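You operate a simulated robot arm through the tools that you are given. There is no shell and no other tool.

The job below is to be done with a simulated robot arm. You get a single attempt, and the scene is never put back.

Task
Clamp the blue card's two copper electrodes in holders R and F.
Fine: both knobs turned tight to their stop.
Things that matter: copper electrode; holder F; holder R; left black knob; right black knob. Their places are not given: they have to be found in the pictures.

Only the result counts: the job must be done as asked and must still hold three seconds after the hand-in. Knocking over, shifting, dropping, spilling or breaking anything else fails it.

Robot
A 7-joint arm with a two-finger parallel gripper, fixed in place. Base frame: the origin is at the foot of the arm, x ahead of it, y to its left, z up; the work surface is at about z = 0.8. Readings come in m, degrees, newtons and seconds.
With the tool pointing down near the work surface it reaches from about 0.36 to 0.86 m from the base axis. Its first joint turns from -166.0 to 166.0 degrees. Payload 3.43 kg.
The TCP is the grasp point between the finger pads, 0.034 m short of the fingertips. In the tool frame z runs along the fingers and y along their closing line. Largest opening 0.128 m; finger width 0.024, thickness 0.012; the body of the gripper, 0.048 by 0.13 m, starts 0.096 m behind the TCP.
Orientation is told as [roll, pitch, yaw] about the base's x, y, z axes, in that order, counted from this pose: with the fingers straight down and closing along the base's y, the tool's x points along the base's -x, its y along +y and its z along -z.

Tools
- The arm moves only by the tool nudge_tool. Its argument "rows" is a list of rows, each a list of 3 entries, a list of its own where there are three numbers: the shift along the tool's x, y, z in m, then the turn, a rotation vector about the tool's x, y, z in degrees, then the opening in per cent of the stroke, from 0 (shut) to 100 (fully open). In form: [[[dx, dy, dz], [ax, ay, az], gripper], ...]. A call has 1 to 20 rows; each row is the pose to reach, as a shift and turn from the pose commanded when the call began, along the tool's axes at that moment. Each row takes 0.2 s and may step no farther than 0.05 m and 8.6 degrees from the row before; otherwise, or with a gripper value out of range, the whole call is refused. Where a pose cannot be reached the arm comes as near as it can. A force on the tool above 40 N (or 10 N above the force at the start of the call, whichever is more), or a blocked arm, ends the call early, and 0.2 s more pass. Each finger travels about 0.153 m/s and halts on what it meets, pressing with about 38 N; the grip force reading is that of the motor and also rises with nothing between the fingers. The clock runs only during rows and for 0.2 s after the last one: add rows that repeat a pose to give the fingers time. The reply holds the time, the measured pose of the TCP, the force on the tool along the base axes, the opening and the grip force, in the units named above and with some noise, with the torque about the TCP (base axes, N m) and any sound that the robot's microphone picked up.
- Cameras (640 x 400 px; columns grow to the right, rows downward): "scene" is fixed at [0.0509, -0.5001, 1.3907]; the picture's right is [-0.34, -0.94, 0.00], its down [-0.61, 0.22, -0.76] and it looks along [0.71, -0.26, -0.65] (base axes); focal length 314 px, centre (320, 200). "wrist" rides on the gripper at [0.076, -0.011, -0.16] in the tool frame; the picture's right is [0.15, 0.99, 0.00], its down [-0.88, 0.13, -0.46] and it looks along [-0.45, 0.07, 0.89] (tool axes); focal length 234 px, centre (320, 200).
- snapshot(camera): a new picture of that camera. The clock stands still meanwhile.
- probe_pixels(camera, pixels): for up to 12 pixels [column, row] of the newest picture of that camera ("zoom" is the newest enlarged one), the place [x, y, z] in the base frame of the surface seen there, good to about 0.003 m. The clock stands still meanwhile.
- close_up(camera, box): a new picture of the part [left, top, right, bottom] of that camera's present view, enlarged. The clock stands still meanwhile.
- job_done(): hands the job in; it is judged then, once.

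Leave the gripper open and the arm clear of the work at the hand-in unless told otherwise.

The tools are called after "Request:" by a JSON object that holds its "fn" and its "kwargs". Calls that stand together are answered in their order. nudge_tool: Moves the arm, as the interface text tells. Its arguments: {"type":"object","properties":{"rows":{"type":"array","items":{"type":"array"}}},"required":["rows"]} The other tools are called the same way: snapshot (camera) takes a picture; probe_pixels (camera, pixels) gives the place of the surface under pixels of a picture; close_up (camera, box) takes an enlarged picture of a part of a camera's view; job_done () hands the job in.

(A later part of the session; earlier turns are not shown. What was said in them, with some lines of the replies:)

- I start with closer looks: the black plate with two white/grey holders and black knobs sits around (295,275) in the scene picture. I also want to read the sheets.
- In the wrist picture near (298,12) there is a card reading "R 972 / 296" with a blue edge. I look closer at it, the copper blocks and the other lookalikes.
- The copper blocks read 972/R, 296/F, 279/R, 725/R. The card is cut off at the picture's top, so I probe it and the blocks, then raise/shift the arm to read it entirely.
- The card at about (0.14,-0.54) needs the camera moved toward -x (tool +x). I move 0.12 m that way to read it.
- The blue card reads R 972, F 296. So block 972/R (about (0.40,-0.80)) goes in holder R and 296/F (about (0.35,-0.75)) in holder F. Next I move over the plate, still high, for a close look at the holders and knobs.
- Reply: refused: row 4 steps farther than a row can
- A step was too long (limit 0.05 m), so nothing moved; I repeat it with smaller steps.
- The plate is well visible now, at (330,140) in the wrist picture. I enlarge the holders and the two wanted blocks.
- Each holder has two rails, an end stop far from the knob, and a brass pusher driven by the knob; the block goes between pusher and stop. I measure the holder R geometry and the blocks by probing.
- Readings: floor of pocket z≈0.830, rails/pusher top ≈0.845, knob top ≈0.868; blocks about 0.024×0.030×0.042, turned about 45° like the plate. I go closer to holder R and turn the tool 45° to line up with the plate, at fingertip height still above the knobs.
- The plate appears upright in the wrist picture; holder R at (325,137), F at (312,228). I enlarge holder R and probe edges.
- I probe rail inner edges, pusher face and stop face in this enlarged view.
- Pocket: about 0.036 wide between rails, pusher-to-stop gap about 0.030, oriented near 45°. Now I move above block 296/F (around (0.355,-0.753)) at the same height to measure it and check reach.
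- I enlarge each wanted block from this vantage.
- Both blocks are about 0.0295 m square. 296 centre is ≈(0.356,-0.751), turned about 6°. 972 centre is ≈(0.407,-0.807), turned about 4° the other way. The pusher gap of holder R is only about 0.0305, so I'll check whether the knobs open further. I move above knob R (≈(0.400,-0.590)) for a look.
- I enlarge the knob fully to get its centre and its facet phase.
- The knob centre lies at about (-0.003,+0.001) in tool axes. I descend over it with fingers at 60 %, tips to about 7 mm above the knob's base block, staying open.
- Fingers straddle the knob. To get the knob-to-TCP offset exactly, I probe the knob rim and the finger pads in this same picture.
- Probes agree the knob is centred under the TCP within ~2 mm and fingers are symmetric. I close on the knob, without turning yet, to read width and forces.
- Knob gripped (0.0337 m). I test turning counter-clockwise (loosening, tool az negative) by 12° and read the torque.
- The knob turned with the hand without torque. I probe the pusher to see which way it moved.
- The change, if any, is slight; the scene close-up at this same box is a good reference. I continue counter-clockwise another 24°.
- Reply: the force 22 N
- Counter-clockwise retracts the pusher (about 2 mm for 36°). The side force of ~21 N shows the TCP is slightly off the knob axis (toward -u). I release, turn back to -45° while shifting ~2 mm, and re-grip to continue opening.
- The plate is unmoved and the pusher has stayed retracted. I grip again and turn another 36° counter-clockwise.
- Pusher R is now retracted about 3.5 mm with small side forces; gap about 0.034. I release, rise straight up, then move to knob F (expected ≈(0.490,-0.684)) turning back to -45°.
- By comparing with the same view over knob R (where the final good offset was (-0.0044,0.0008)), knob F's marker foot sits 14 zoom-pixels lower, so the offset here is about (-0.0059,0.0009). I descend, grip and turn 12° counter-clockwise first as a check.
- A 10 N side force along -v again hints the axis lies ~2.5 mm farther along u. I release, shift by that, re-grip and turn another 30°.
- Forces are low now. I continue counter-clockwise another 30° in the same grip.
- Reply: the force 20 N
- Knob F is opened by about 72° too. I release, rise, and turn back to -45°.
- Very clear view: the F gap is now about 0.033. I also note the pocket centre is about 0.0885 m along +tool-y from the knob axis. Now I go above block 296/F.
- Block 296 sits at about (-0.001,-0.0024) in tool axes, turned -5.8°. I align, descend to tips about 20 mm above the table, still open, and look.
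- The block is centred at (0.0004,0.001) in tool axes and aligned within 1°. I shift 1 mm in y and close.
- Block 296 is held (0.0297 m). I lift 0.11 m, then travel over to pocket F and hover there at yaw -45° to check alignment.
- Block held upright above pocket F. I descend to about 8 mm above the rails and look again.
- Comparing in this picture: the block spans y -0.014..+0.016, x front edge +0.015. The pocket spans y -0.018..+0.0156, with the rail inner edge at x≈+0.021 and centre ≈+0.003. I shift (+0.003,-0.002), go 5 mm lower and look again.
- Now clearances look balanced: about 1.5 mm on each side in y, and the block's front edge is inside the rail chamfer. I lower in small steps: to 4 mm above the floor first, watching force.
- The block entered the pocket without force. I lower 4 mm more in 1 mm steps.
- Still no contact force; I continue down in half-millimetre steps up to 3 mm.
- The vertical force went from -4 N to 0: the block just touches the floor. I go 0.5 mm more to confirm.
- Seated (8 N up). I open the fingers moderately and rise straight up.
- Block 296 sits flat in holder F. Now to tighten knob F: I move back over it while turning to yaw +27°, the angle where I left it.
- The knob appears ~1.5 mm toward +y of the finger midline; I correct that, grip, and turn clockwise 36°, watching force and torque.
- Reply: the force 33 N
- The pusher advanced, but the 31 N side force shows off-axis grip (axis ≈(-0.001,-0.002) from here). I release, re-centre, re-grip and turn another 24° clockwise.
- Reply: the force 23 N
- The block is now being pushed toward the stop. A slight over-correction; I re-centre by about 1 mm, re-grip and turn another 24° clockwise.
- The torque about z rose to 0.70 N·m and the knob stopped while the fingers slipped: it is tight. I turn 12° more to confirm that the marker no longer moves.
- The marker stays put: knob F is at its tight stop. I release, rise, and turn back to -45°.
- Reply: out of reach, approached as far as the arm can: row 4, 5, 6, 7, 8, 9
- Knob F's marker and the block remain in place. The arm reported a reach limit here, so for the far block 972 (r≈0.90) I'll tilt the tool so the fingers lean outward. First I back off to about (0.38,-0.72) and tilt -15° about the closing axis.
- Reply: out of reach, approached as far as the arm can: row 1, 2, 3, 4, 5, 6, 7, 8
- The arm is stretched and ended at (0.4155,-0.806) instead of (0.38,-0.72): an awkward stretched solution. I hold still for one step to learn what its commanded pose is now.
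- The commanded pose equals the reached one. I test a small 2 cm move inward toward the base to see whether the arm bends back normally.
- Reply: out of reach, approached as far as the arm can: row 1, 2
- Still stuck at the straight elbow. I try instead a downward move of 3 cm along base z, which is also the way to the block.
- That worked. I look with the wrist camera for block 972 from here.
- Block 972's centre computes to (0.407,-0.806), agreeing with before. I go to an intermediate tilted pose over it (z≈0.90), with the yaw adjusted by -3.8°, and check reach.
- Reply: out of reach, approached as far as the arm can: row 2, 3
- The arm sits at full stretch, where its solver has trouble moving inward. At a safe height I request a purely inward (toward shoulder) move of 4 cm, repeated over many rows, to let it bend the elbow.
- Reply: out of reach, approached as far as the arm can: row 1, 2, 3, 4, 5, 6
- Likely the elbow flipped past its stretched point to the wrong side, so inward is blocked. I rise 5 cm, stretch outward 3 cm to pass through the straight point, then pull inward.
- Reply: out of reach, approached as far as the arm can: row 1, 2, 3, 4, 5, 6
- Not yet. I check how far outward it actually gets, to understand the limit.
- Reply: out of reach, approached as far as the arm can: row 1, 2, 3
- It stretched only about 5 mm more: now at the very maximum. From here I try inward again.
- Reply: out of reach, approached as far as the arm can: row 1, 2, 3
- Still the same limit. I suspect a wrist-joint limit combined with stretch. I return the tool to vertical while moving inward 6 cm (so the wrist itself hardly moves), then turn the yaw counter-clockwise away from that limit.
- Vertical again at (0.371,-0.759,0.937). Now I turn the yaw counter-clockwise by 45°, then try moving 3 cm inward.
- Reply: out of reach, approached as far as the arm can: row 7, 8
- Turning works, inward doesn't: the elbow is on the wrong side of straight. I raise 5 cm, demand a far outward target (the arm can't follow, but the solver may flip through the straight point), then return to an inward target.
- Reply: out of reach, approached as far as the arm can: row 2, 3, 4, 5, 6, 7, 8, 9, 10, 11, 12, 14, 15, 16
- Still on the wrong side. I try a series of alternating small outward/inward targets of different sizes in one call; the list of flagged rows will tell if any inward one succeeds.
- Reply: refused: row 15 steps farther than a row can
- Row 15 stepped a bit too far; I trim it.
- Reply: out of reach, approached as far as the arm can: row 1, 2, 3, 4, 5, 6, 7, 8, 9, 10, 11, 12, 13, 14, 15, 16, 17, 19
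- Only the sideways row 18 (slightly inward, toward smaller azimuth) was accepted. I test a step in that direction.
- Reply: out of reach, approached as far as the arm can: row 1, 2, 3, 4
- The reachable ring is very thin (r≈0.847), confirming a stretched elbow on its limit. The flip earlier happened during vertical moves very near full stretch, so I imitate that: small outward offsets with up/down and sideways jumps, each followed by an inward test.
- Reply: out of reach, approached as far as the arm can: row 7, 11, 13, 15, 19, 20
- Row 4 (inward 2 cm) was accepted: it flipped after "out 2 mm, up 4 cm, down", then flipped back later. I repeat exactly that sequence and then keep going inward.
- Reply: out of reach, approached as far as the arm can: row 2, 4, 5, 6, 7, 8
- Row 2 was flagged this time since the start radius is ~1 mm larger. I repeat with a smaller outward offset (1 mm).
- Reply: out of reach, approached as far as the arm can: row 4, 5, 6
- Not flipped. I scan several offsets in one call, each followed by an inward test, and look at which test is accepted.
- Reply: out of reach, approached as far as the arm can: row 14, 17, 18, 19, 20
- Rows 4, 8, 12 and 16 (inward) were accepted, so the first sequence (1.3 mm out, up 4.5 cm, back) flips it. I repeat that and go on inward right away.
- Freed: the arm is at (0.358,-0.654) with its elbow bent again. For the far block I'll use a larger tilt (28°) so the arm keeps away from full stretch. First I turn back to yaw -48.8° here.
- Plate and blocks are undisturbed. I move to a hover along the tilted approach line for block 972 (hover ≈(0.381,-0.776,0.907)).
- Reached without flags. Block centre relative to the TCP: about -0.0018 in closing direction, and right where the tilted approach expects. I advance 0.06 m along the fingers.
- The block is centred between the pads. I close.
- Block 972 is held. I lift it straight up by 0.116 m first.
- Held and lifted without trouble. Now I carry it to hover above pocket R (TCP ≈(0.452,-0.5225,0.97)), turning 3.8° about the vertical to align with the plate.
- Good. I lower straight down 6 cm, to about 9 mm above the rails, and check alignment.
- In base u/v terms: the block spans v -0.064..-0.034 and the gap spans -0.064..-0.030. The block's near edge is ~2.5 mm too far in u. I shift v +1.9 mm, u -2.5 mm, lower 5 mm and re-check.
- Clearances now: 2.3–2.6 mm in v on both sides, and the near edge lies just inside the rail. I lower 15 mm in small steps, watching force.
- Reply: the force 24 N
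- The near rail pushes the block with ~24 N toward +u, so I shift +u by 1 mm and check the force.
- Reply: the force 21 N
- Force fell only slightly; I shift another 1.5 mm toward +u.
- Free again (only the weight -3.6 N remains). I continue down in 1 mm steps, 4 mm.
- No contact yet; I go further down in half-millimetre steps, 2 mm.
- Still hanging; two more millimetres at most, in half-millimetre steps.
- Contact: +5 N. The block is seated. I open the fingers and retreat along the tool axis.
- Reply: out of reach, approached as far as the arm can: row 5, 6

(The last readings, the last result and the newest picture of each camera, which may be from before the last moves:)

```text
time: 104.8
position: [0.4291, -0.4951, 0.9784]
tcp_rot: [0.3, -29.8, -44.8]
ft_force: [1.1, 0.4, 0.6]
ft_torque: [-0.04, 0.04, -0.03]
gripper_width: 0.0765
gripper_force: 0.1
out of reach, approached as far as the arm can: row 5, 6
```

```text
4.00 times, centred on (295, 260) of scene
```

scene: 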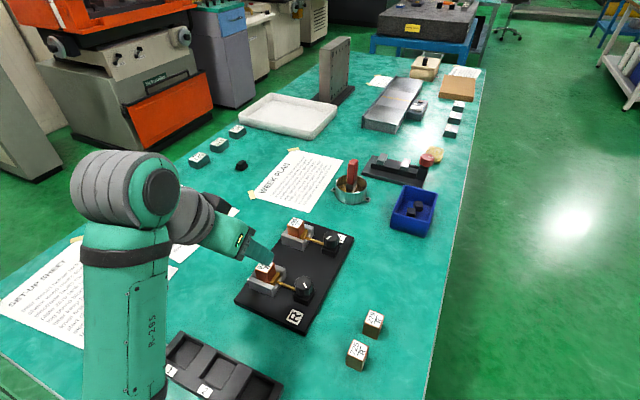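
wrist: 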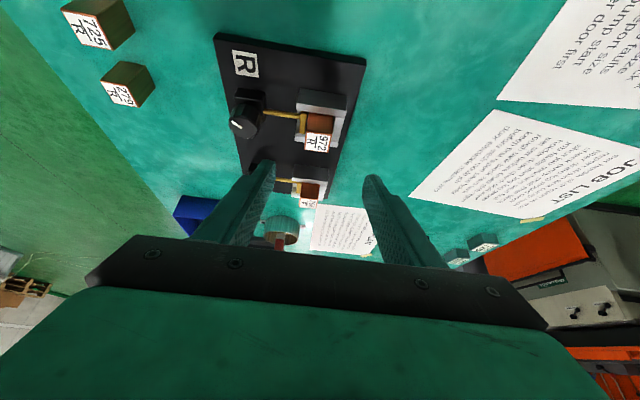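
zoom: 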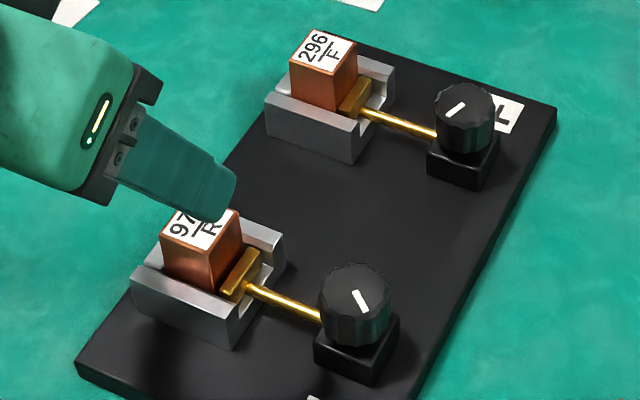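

Block 972 is placed in holder R. The retreat ended near a joint limit of this elbow posture, so I go on toward knob R now (a more comfortable pose), bringing the tool back to vertical.

Request:
{"fn": "nudge_tool", "kwargs": {"rows": [[[-0.008, -0.0181, 0.0053], [0, 6, 0], 60], [[-0.016, -0.0363, 0.0105], [0, 12, 0], 60], [[-0.0239, -0.0544, 0.0158], [0, 18, 0], 60], [[-0.0319, -0.0726, 0.021], [0, 24, 0], 60], [[-0.0399, -0.0907, 0.0263], [0, 29.8, 0], 60], [[-0.0399, -0.0907, 0.0263], [0, 29.8, 0], 60]]}}

Request:
{"fn": "snapshot", "kwargs": {"camera": "wrist"}}

Request:
{"fn": "snapshot", "kwargs": {"camera": "scene"}}

Request:
{"fn": "close_up", "kwargs": {"camera": "wrist", "box": [290, 130, 350, 180]}}

```text
time: 106.2
position: [0.3886, -0.5862, 0.9669]
tcp_rot: [-0.1, 1.9, -45.0]
ft_force: [0.9, 0.7, 0.3]
ft_torque: [0.0, 0.01, 0.01]
gripper_width: 0.0768
gripper_force: 0.2
```

```text
taken
```

wrist: 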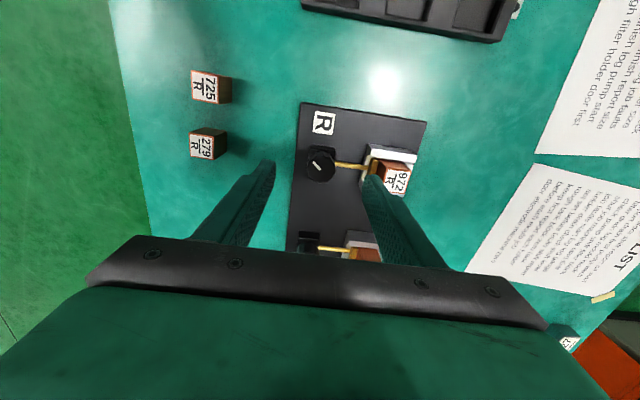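

```text
taken
```

scene: 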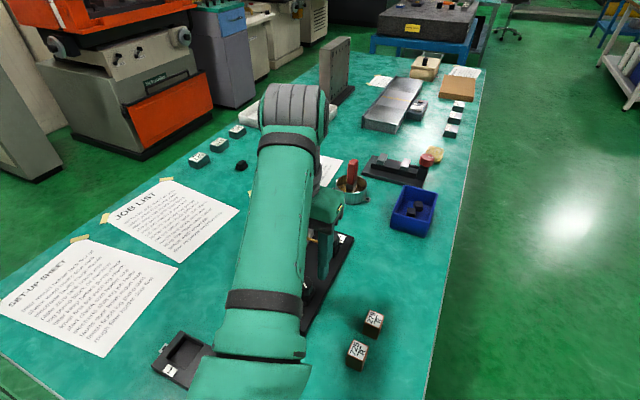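

```text
8.00 times, centred on (320, 155) of wrist
```

zoom: 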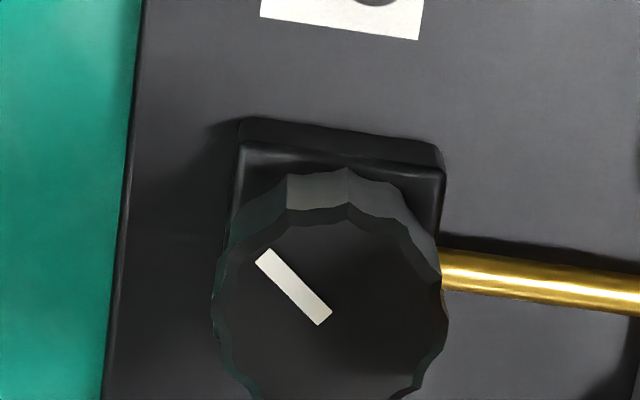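

The tool ended slightly over-rotated (+1.9°) and 1 cm off. I correct the tilt and centre above knob R (0.3987,-0.593, z 0.9755).

Request:
{"fn": "nudge_tool", "kwargs": {"rows": [[[-0.0119, 0.0023, -0.009], [0, -1.9, 0], 60], [[-0.0119, 0.0023, -0.009], [0, -1.9, 0], 60], [[-0.0119, 0.0023, -0.009], [0, -1.9, 0], 60]]}}

Request:
{"fn": "nudge_tool", "kwargs": {"rows": [[[0, 0, 0], [0, 0, 0], 60], [[0, 0, 0], [0, 0, 0], 60]]}}

Request:
{"fn": "close_up", "kwargs": {"camera": "wrist", "box": [290, 130, 350, 180]}}

Request:
{"fn": "close_up", "kwargs": {"camera": "wrist", "box": [290, 110, 430, 198]}}

```text
time: 107.0
position: [0.3983, -0.5933, 0.9746]
tcp_rot: [0.0, -0.1, -45.0]
ft_force: [0.1, 0.8, 0.3]
ft_torque: [0.03, -0.01, -0.01]
gripper_width: 0.0768
gripper_force: 0.0
```

```text
time: 107.6
position: [0.3988, -0.5932, 0.9742]
tcp_rot: [0.1, -0.2, -44.9]
ft_force: [0.0, 0.6, 0.4]
ft_torque: [0.0, -0.02, 0.01]
gripper_width: 0.0769
gripper_force: 0.0
```

```text
8.00 times, centred on (320, 155) of wrist
```

zoom: 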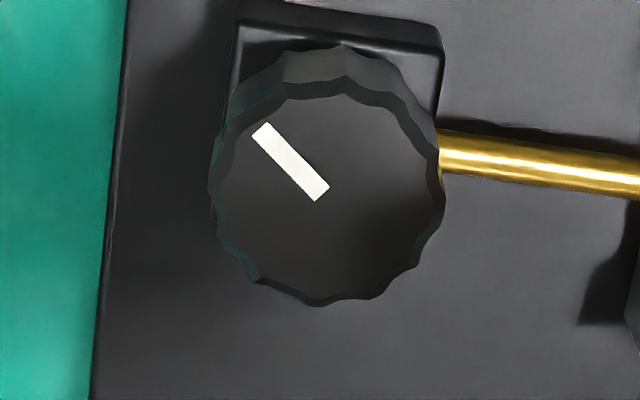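

```text
4.55 times, centred on (360, 154) of wrist
```

zoom: 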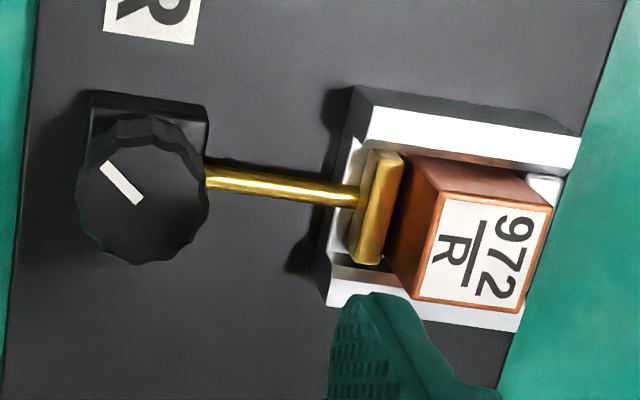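

Knob R is slightly off (about (-0.0007,+0.0013)). I correct, turn to yaw -9° (where I left this knob) and descend with open fingers.

Request:
{"fn": "nudge_tool", "kwargs": {"rows": [[[-0.0007, 0.0013, 0], [0, 0, -7.2], 50], [[-0.0007, 0.0013, 0], [0, 0, -14.4], 50], [[-0.0007, 0.0013, 0], [0, 0, -21.6], 50], [[-0.0007, 0.0013, 0], [0, 0, -28.8], 50], [[-0.0007, 0.0013, 0], [0, 0, -36], 50], [[-0.0007, 0.0013, 0.03], [0, 0, -36], 50], [[-0.0007, 0.0013, 0.06], [0, 0, -36], 50], [[-0.0007, 0.0013, 0.085], [0, 0, -36], 50], [[-0.0007, 0.0013, 0.0955], [0, 0, -36], 50], [[-0.0007, 0.0013, 0.0955], [0, 0, -36], 50]]}}

Request:
{"fn": "close_up", "kwargs": {"camera": "wrist", "box": [250, 120, 390, 230]}}

Request:
{"fn": "snapshot", "kwargs": {"camera": "scene"}}

```text
time: 109.8
position: [0.4001, -0.5917, 0.8789]
tcp_rot: [-0.1, -0.1, -9.1]
ft_force: [-0.3, -0.1, 0.0]
ft_torque: [-0.01, -0.02, 0.0]
gripper_width: 0.0639
gripper_force: 0.0
```

```text
3.64 times, centred on (320, 175) of wrist
```

zoom: 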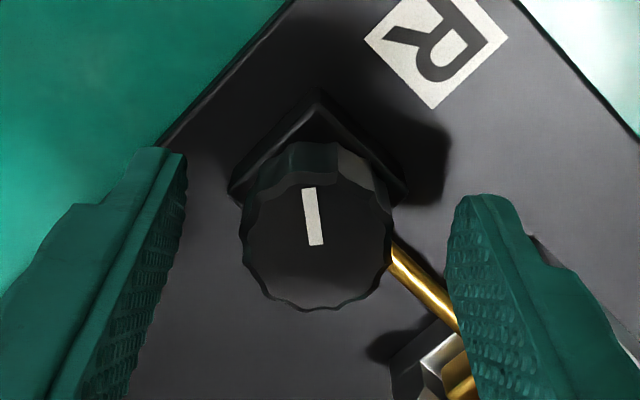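

```text
taken
```

scene: 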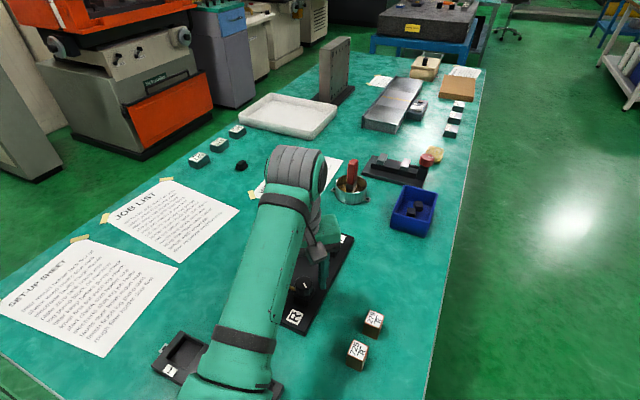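

Knob centred between the fingers. I grip and turn clockwise 18°, checking side forces.

Request:
{"fn": "nudge_tool", "kwargs": {"rows": [[[0, 0.0003, 0], [0, 0, 0], 20], [[0, 0.0003, 0], [0, 0, 0], 0], [[0, 0.0003, 0], [0, 0, 0], 0], [[0, 0.0003, 0], [0, 0, 6], 0], [[0, 0.0003, 0], [0, 0, 12], 0], [[0, 0.0003, 0], [0, 0, 18], 0], [[0, 0.0003, 0], [0, 0, 18], 0]]}}

```text
time: 111.4
position: [0.3997, -0.5941, 0.8804]
tcp_rot: [0.0, -0.1, -27.2]
ft_force: [-5.6, -5.5, -7.2]
ft_torque: [-0.5, -0.56, 0.02]
gripper_width: 0.0338
gripper_force: 45.7
```

Forces are small. I continue clockwise to 42° total.

Request:
{"fn": "nudge_tool", "kwargs": {"rows": [[[0, 0, 0], [0, 0, 6], 0], [[0, 0, 0], [0, 0, 12], 0], [[0, 0, 0], [0, 0, 18], 0], [[0, 0, 0], [0, 0, 24], 0], [[0, 0, 0], [0, 0, 24], 0]]}}

Request:
{"fn": "close_up", "kwargs": {"camera": "wrist", "box": [270, 110, 450, 220]}}

```text
time: 112.6
position: [0.3996, -0.5934, 0.8794]
tcp_rot: [0.0, 0.0, -51.2]
ft_force: [-13.9, -5.3, -15.3]
ft_torque: [-0.7, -0.11, 0.01]
gripper_width: 0.0337
gripper_force: 44.8
```

```text
3.56 times, centred on (360, 165) of wrist
```

zoom: 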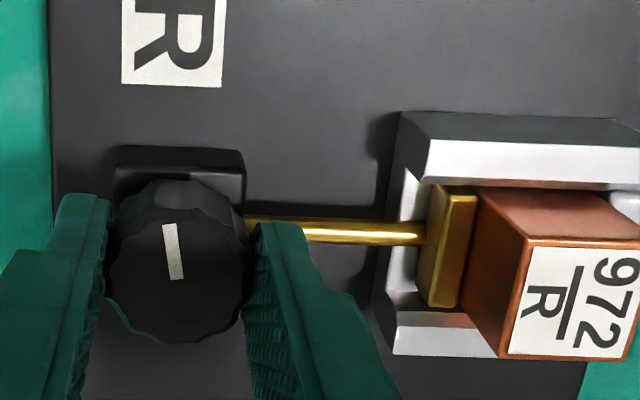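

The pusher has almost reached the block. I release, turn the hand back 36°, re-grip, and turn clockwise again 30°.

Request:
{"fn": "nudge_tool", "kwargs": {"rows": [[[0, 0, 0], [0, 0, 0], 50], [[0, 0, 0], [0, 0, 0], 50], [[0, 0, 0], [0, 0, -7.2], 50], [[0, 0, 0], [0, 0, -14.4], 50], [[0, 0, 0], [0, 0, -21.6], 50], [[0, 0, 0], [0, 0, -28.8], 50], [[0, 0, 0], [0, 0, -36], 50], [[0, 0, 0], [0, 0, -36], 0], [[0, 0, 0], [0, 0, -36], 0], [[0, 0, 0], [0, 0, -30], 0], [[0, 0, 0], [0, 0, -24], 0], [[0, 0, 0], [0, 0, -18], 0], [[0, 0, 0], [0, 0, -12], 0], [[0, 0, 0], [0, 0, -6], 0], [[0, 0, 0], [0, 0, -6], 0]]}}

Request:
{"fn": "close_up", "kwargs": {"camera": "wrist", "box": [270, 110, 450, 220]}}

```text
time: 115.8
position: [0.3992, -0.5933, 0.8801]
tcp_rot: [0.0, -0.3, -45.1]
ft_force: [-1.4, -9.6, 8.2]
ft_torque: [0.0, 0.13, 0.31]
gripper_width: 0.034
gripper_force: 44.9
```

```text
3.56 times, centred on (360, 165) of wrist
```

zoom: 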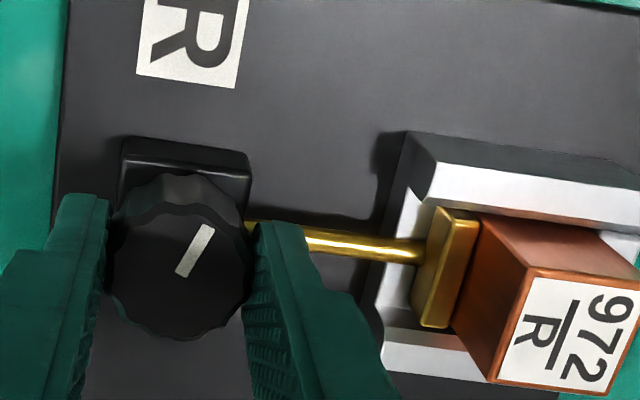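

Torque has risen to 0.31 N·m: the pusher bears on the block. I turn clockwise 20° more to reach the stop.

Request:
{"fn": "nudge_tool", "kwargs": {"rows": [[[0, 0, 0], [0, 0, 5], 0], [[0, 0, 0], [0, 0, 10], 0], [[0, 0, 0], [0, 0, 15], 0], [[0, 0, 0], [0, 0, 20], 0], [[0, 0, 0], [0, 0, 20], 0]]}}

Request:
{"fn": "close_up", "kwargs": {"camera": "wrist", "box": [270, 110, 450, 220]}}

```text
time: 117.0
position: [0.4005, -0.5932, 0.8787]
tcp_rot: [0.0, -0.1, -65.1]
ft_force: [-10.4, -12.8, 5.1]
ft_torque: [-0.53, 0.59, 0.64]
gripper_width: 0.0337
gripper_force: 45.2
```

```text
3.56 times, centred on (360, 165) of wrist
```

zoom: 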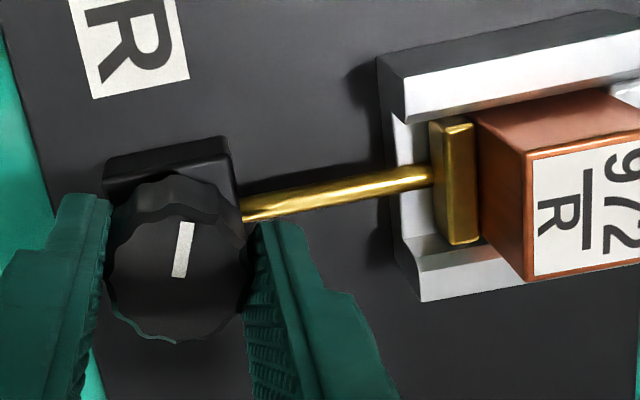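

The marker no longer followed the hand (torque 0.64 N·m, fingers slipping). To be certain, I re-grip from -29° and turn clockwise once more.

Request:
{"fn": "nudge_tool", "kwargs": {"rows": [[[0, 0, 0], [0, 0, 0], 50], [[0, 0, 0], [0, 0, 0], 50], [[0, 0, 0], [0, 0, -7.2], 50], [[0, 0, 0], [0, 0, -14.4], 50], [[0, 0, 0], [0, 0, -21.6], 50], [[0, 0, 0], [0, 0, -28.8], 50], [[0, 0, 0], [0, 0, -36], 50], [[0, 0, 0], [0, 0, -36], 0], [[0, 0, 0], [0, 0, -36], 0], [[0, 0, 0], [0, 0, -30], 0], [[0, 0, 0], [0, 0, -24], 0], [[0, 0, 0], [0, 0, -18], 0], [[0, 0, 0], [0, 0, -18], 0]]}}

Request:
{"fn": "close_up", "kwargs": {"camera": "wrist", "box": [270, 110, 450, 220]}}

```text
time: 119.8
position: [0.3995, -0.5934, 0.8789]
tcp_rot: [0.0, -0.1, -47.1]
ft_force: [-5.0, -9.7, -1.1]
ft_torque: [-0.04, -0.19, 0.64]
gripper_width: 0.0334
gripper_force: 44.9
```

```text
3.56 times, centred on (360, 165) of wrist
```

zoom: 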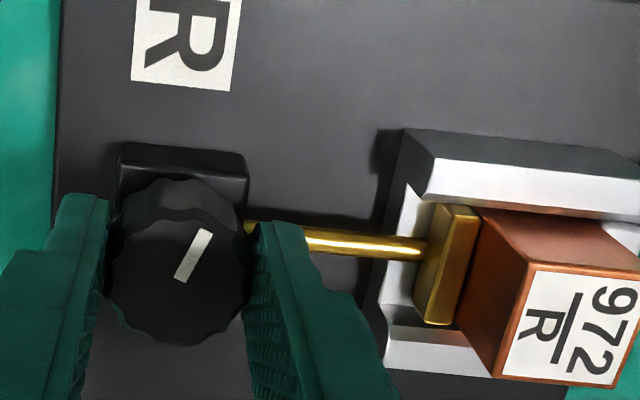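

Torque again 0.64 N·m at the stop. I add 12° more, then look at the marker compared with this picture.

Request:
{"fn": "nudge_tool", "kwargs": {"rows": [[[0, 0, 0], [0, 0, 4], 0], [[0, 0, 0], [0, 0, 8], 0], [[0, 0, 0], [0, 0, 12], 0], [[0, 0, 0], [0, 0, 12], 0]]}}

Request:
{"fn": "close_up", "kwargs": {"camera": "wrist", "box": [270, 110, 450, 220]}}

```text
time: 120.8
position: [0.3994, -0.5938, 0.8798]
tcp_rot: [0.0, 0.0, -59.0]
ft_force: [-7.2, -11.8, -1.3]
ft_torque: [-0.34, 0.26, 0.88]
gripper_width: 0.0335
gripper_force: 45.1
```

```text
3.56 times, centred on (360, 165) of wrist
```

zoom: 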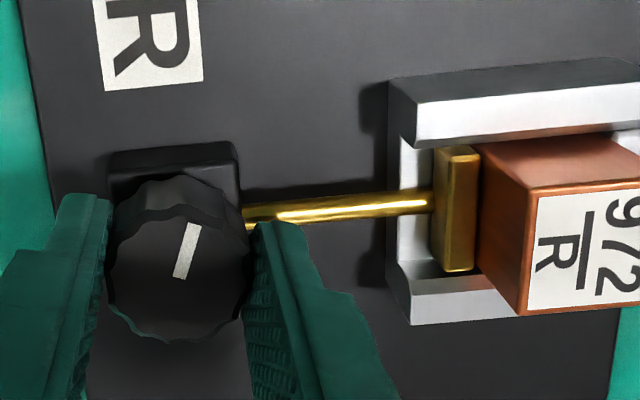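

Knob R is firmly at its stop (0.88 N·m, marker unmoved). I release, rise to z≈0.975 and turn to -45° for inspection.

Request:
{"fn": "nudge_tool", "kwargs": {"rows": [[[0, 0, 0], [0, 0, 0], 50], [[0, 0, 0], [0, 0, 0], 50], [[0, 0, -0.04], [0, 0, 0], 50], [[0, 0, -0.08], [0, 0, -5], 60], [[0, 0, -0.096], [0, 0, -10], 100], [[0, 0, -0.096], [0, 0, -14], 100], [[0, 0, -0.096], [0, 0, -14], 100]]}}

Request:
{"fn": "snapshot", "kwargs": {"camera": "wrist"}}

Request:
{"fn": "close_up", "kwargs": {"camera": "wrist", "box": [290, 110, 430, 198]}}

Request:
{"fn": "close_up", "kwargs": {"camera": "wrist", "box": [280, 190, 420, 278]}}

Request:
{"fn": "snapshot", "kwargs": {"camera": "scene"}}

```text
time: 122.4
position: [0.3996, -0.5936, 0.9767]
tcp_rot: [0.0, -0.1, -44.9]
ft_force: [-0.5, 0.5, 0.6]
ft_torque: [0.04, 0.04, 0.0]
gripper_width: 0.1282
gripper_force: 0.0
```

```text
taken
```

wrist: 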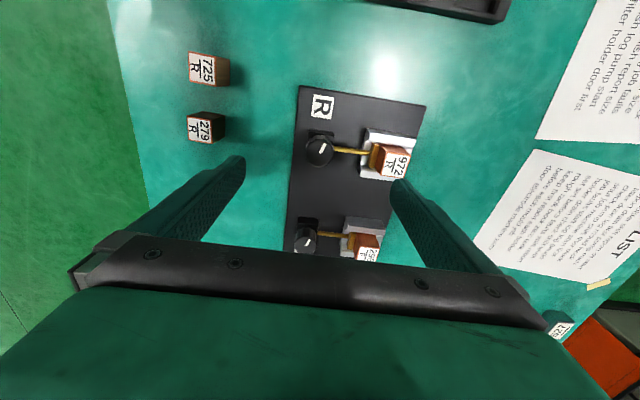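

```text
4.55 times, centred on (360, 154) of wrist
```

zoom: 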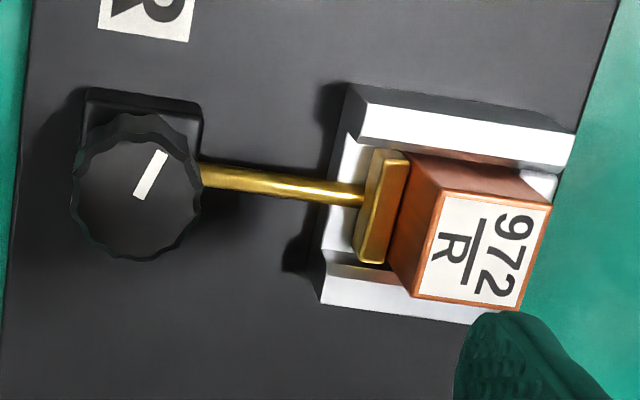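

```text
4.55 times, centred on (350, 234) of wrist
```

zoom: 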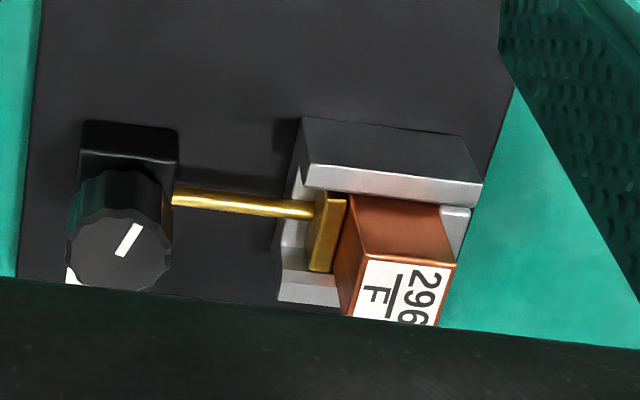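

```text
taken
```

scene: 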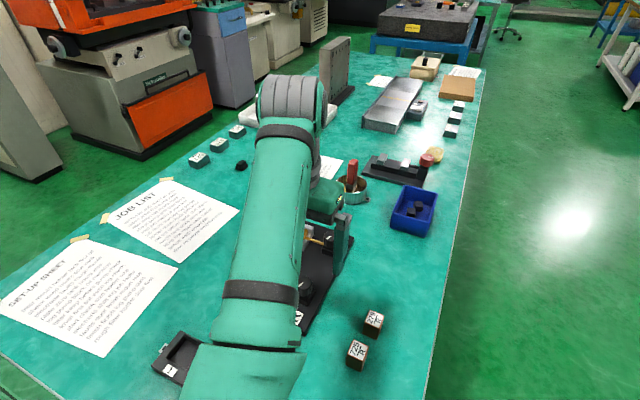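

Both markers sit at the same angle, pushers bear on the blocks, and both blocks are against their stops. I rise a further 10 cm to leave the work clear and make a final check.

Request:
{"fn": "nudge_tool", "kwargs": {"rows": [[[0, 0, -0.03], [0, 0, 0], 100], [[0, 0, -0.06], [0, 0, 0], 100], [[0, 0, -0.1], [0, 0, 0], 100], [[0, 0, -0.1], [0, 0, 0], 100]]}}

Request:
{"fn": "snapshot", "kwargs": {"camera": "wrist"}}

Request:
{"fn": "close_up", "kwargs": {"camera": "wrist", "box": [270, 90, 430, 230]}}

Request:
{"fn": "snapshot", "kwargs": {"camera": "scene"}}

```text
time: 123.4
position: [0.3996, -0.5927, 1.0741]
tcp_rot: [0.1, -0.1, -45.0]
ft_force: [-0.2, 0.6, -0.7]
ft_torque: [0.0, -0.01, -0.06]
gripper_width: 0.1281
gripper_force: 0.0
```

```text
taken
```

wrist: 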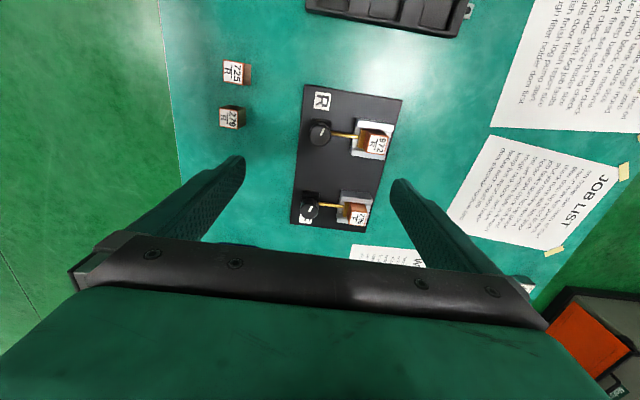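

```text
2.86 times, centred on (350, 160) of wrist
```

zoom: 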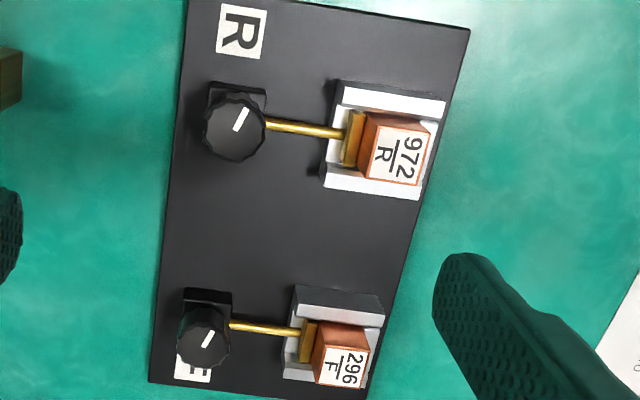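

```text
taken
```

scene: 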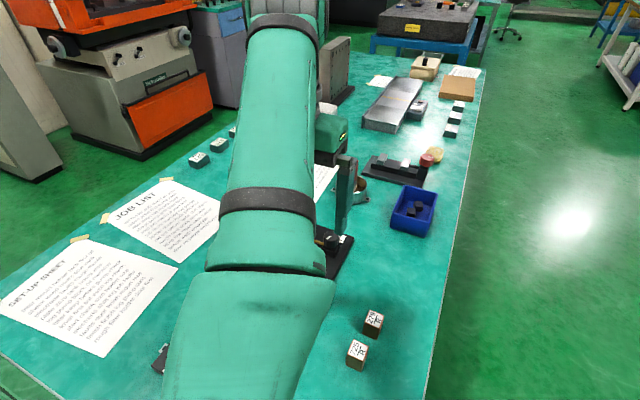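

Blocks 972 and 296 sit clamped in R and F, and both knob markers show the same tight angle. Everything else is where it was, and the gripper is open and clear. I hand the job in.

Request:
{"fn": "job_done", "kwargs": {}}

```text
The job is handed in.
```

Both copper electrodes from the blue card are clamped: 972 in holder R and 296 in holder F. The job is handed in; I haven't seen the verdict.

- **Knobs:** I turned each knob clockwise until it stopped and the fingers slipped on it. The peak torque was about 0.9 N·m on R and 0.7 N·m on F. After release, both markers sat at the same angle.
- **Opening first:** the gap in each holder was only about 0.5 mm wider than the electrodes. I backed both knobs off about 72° before putting the electrodes in.
- **Arm reach:** reaching for electrode 972 locked the arm at full stretch, and I had to work it free. It ended with its elbow bent to a different side than at the start. I saw no sign in the pictures that it touched or moved anything else.

At the hand-in the gripper was open, with the fingertips about 17 cm above the knobs.
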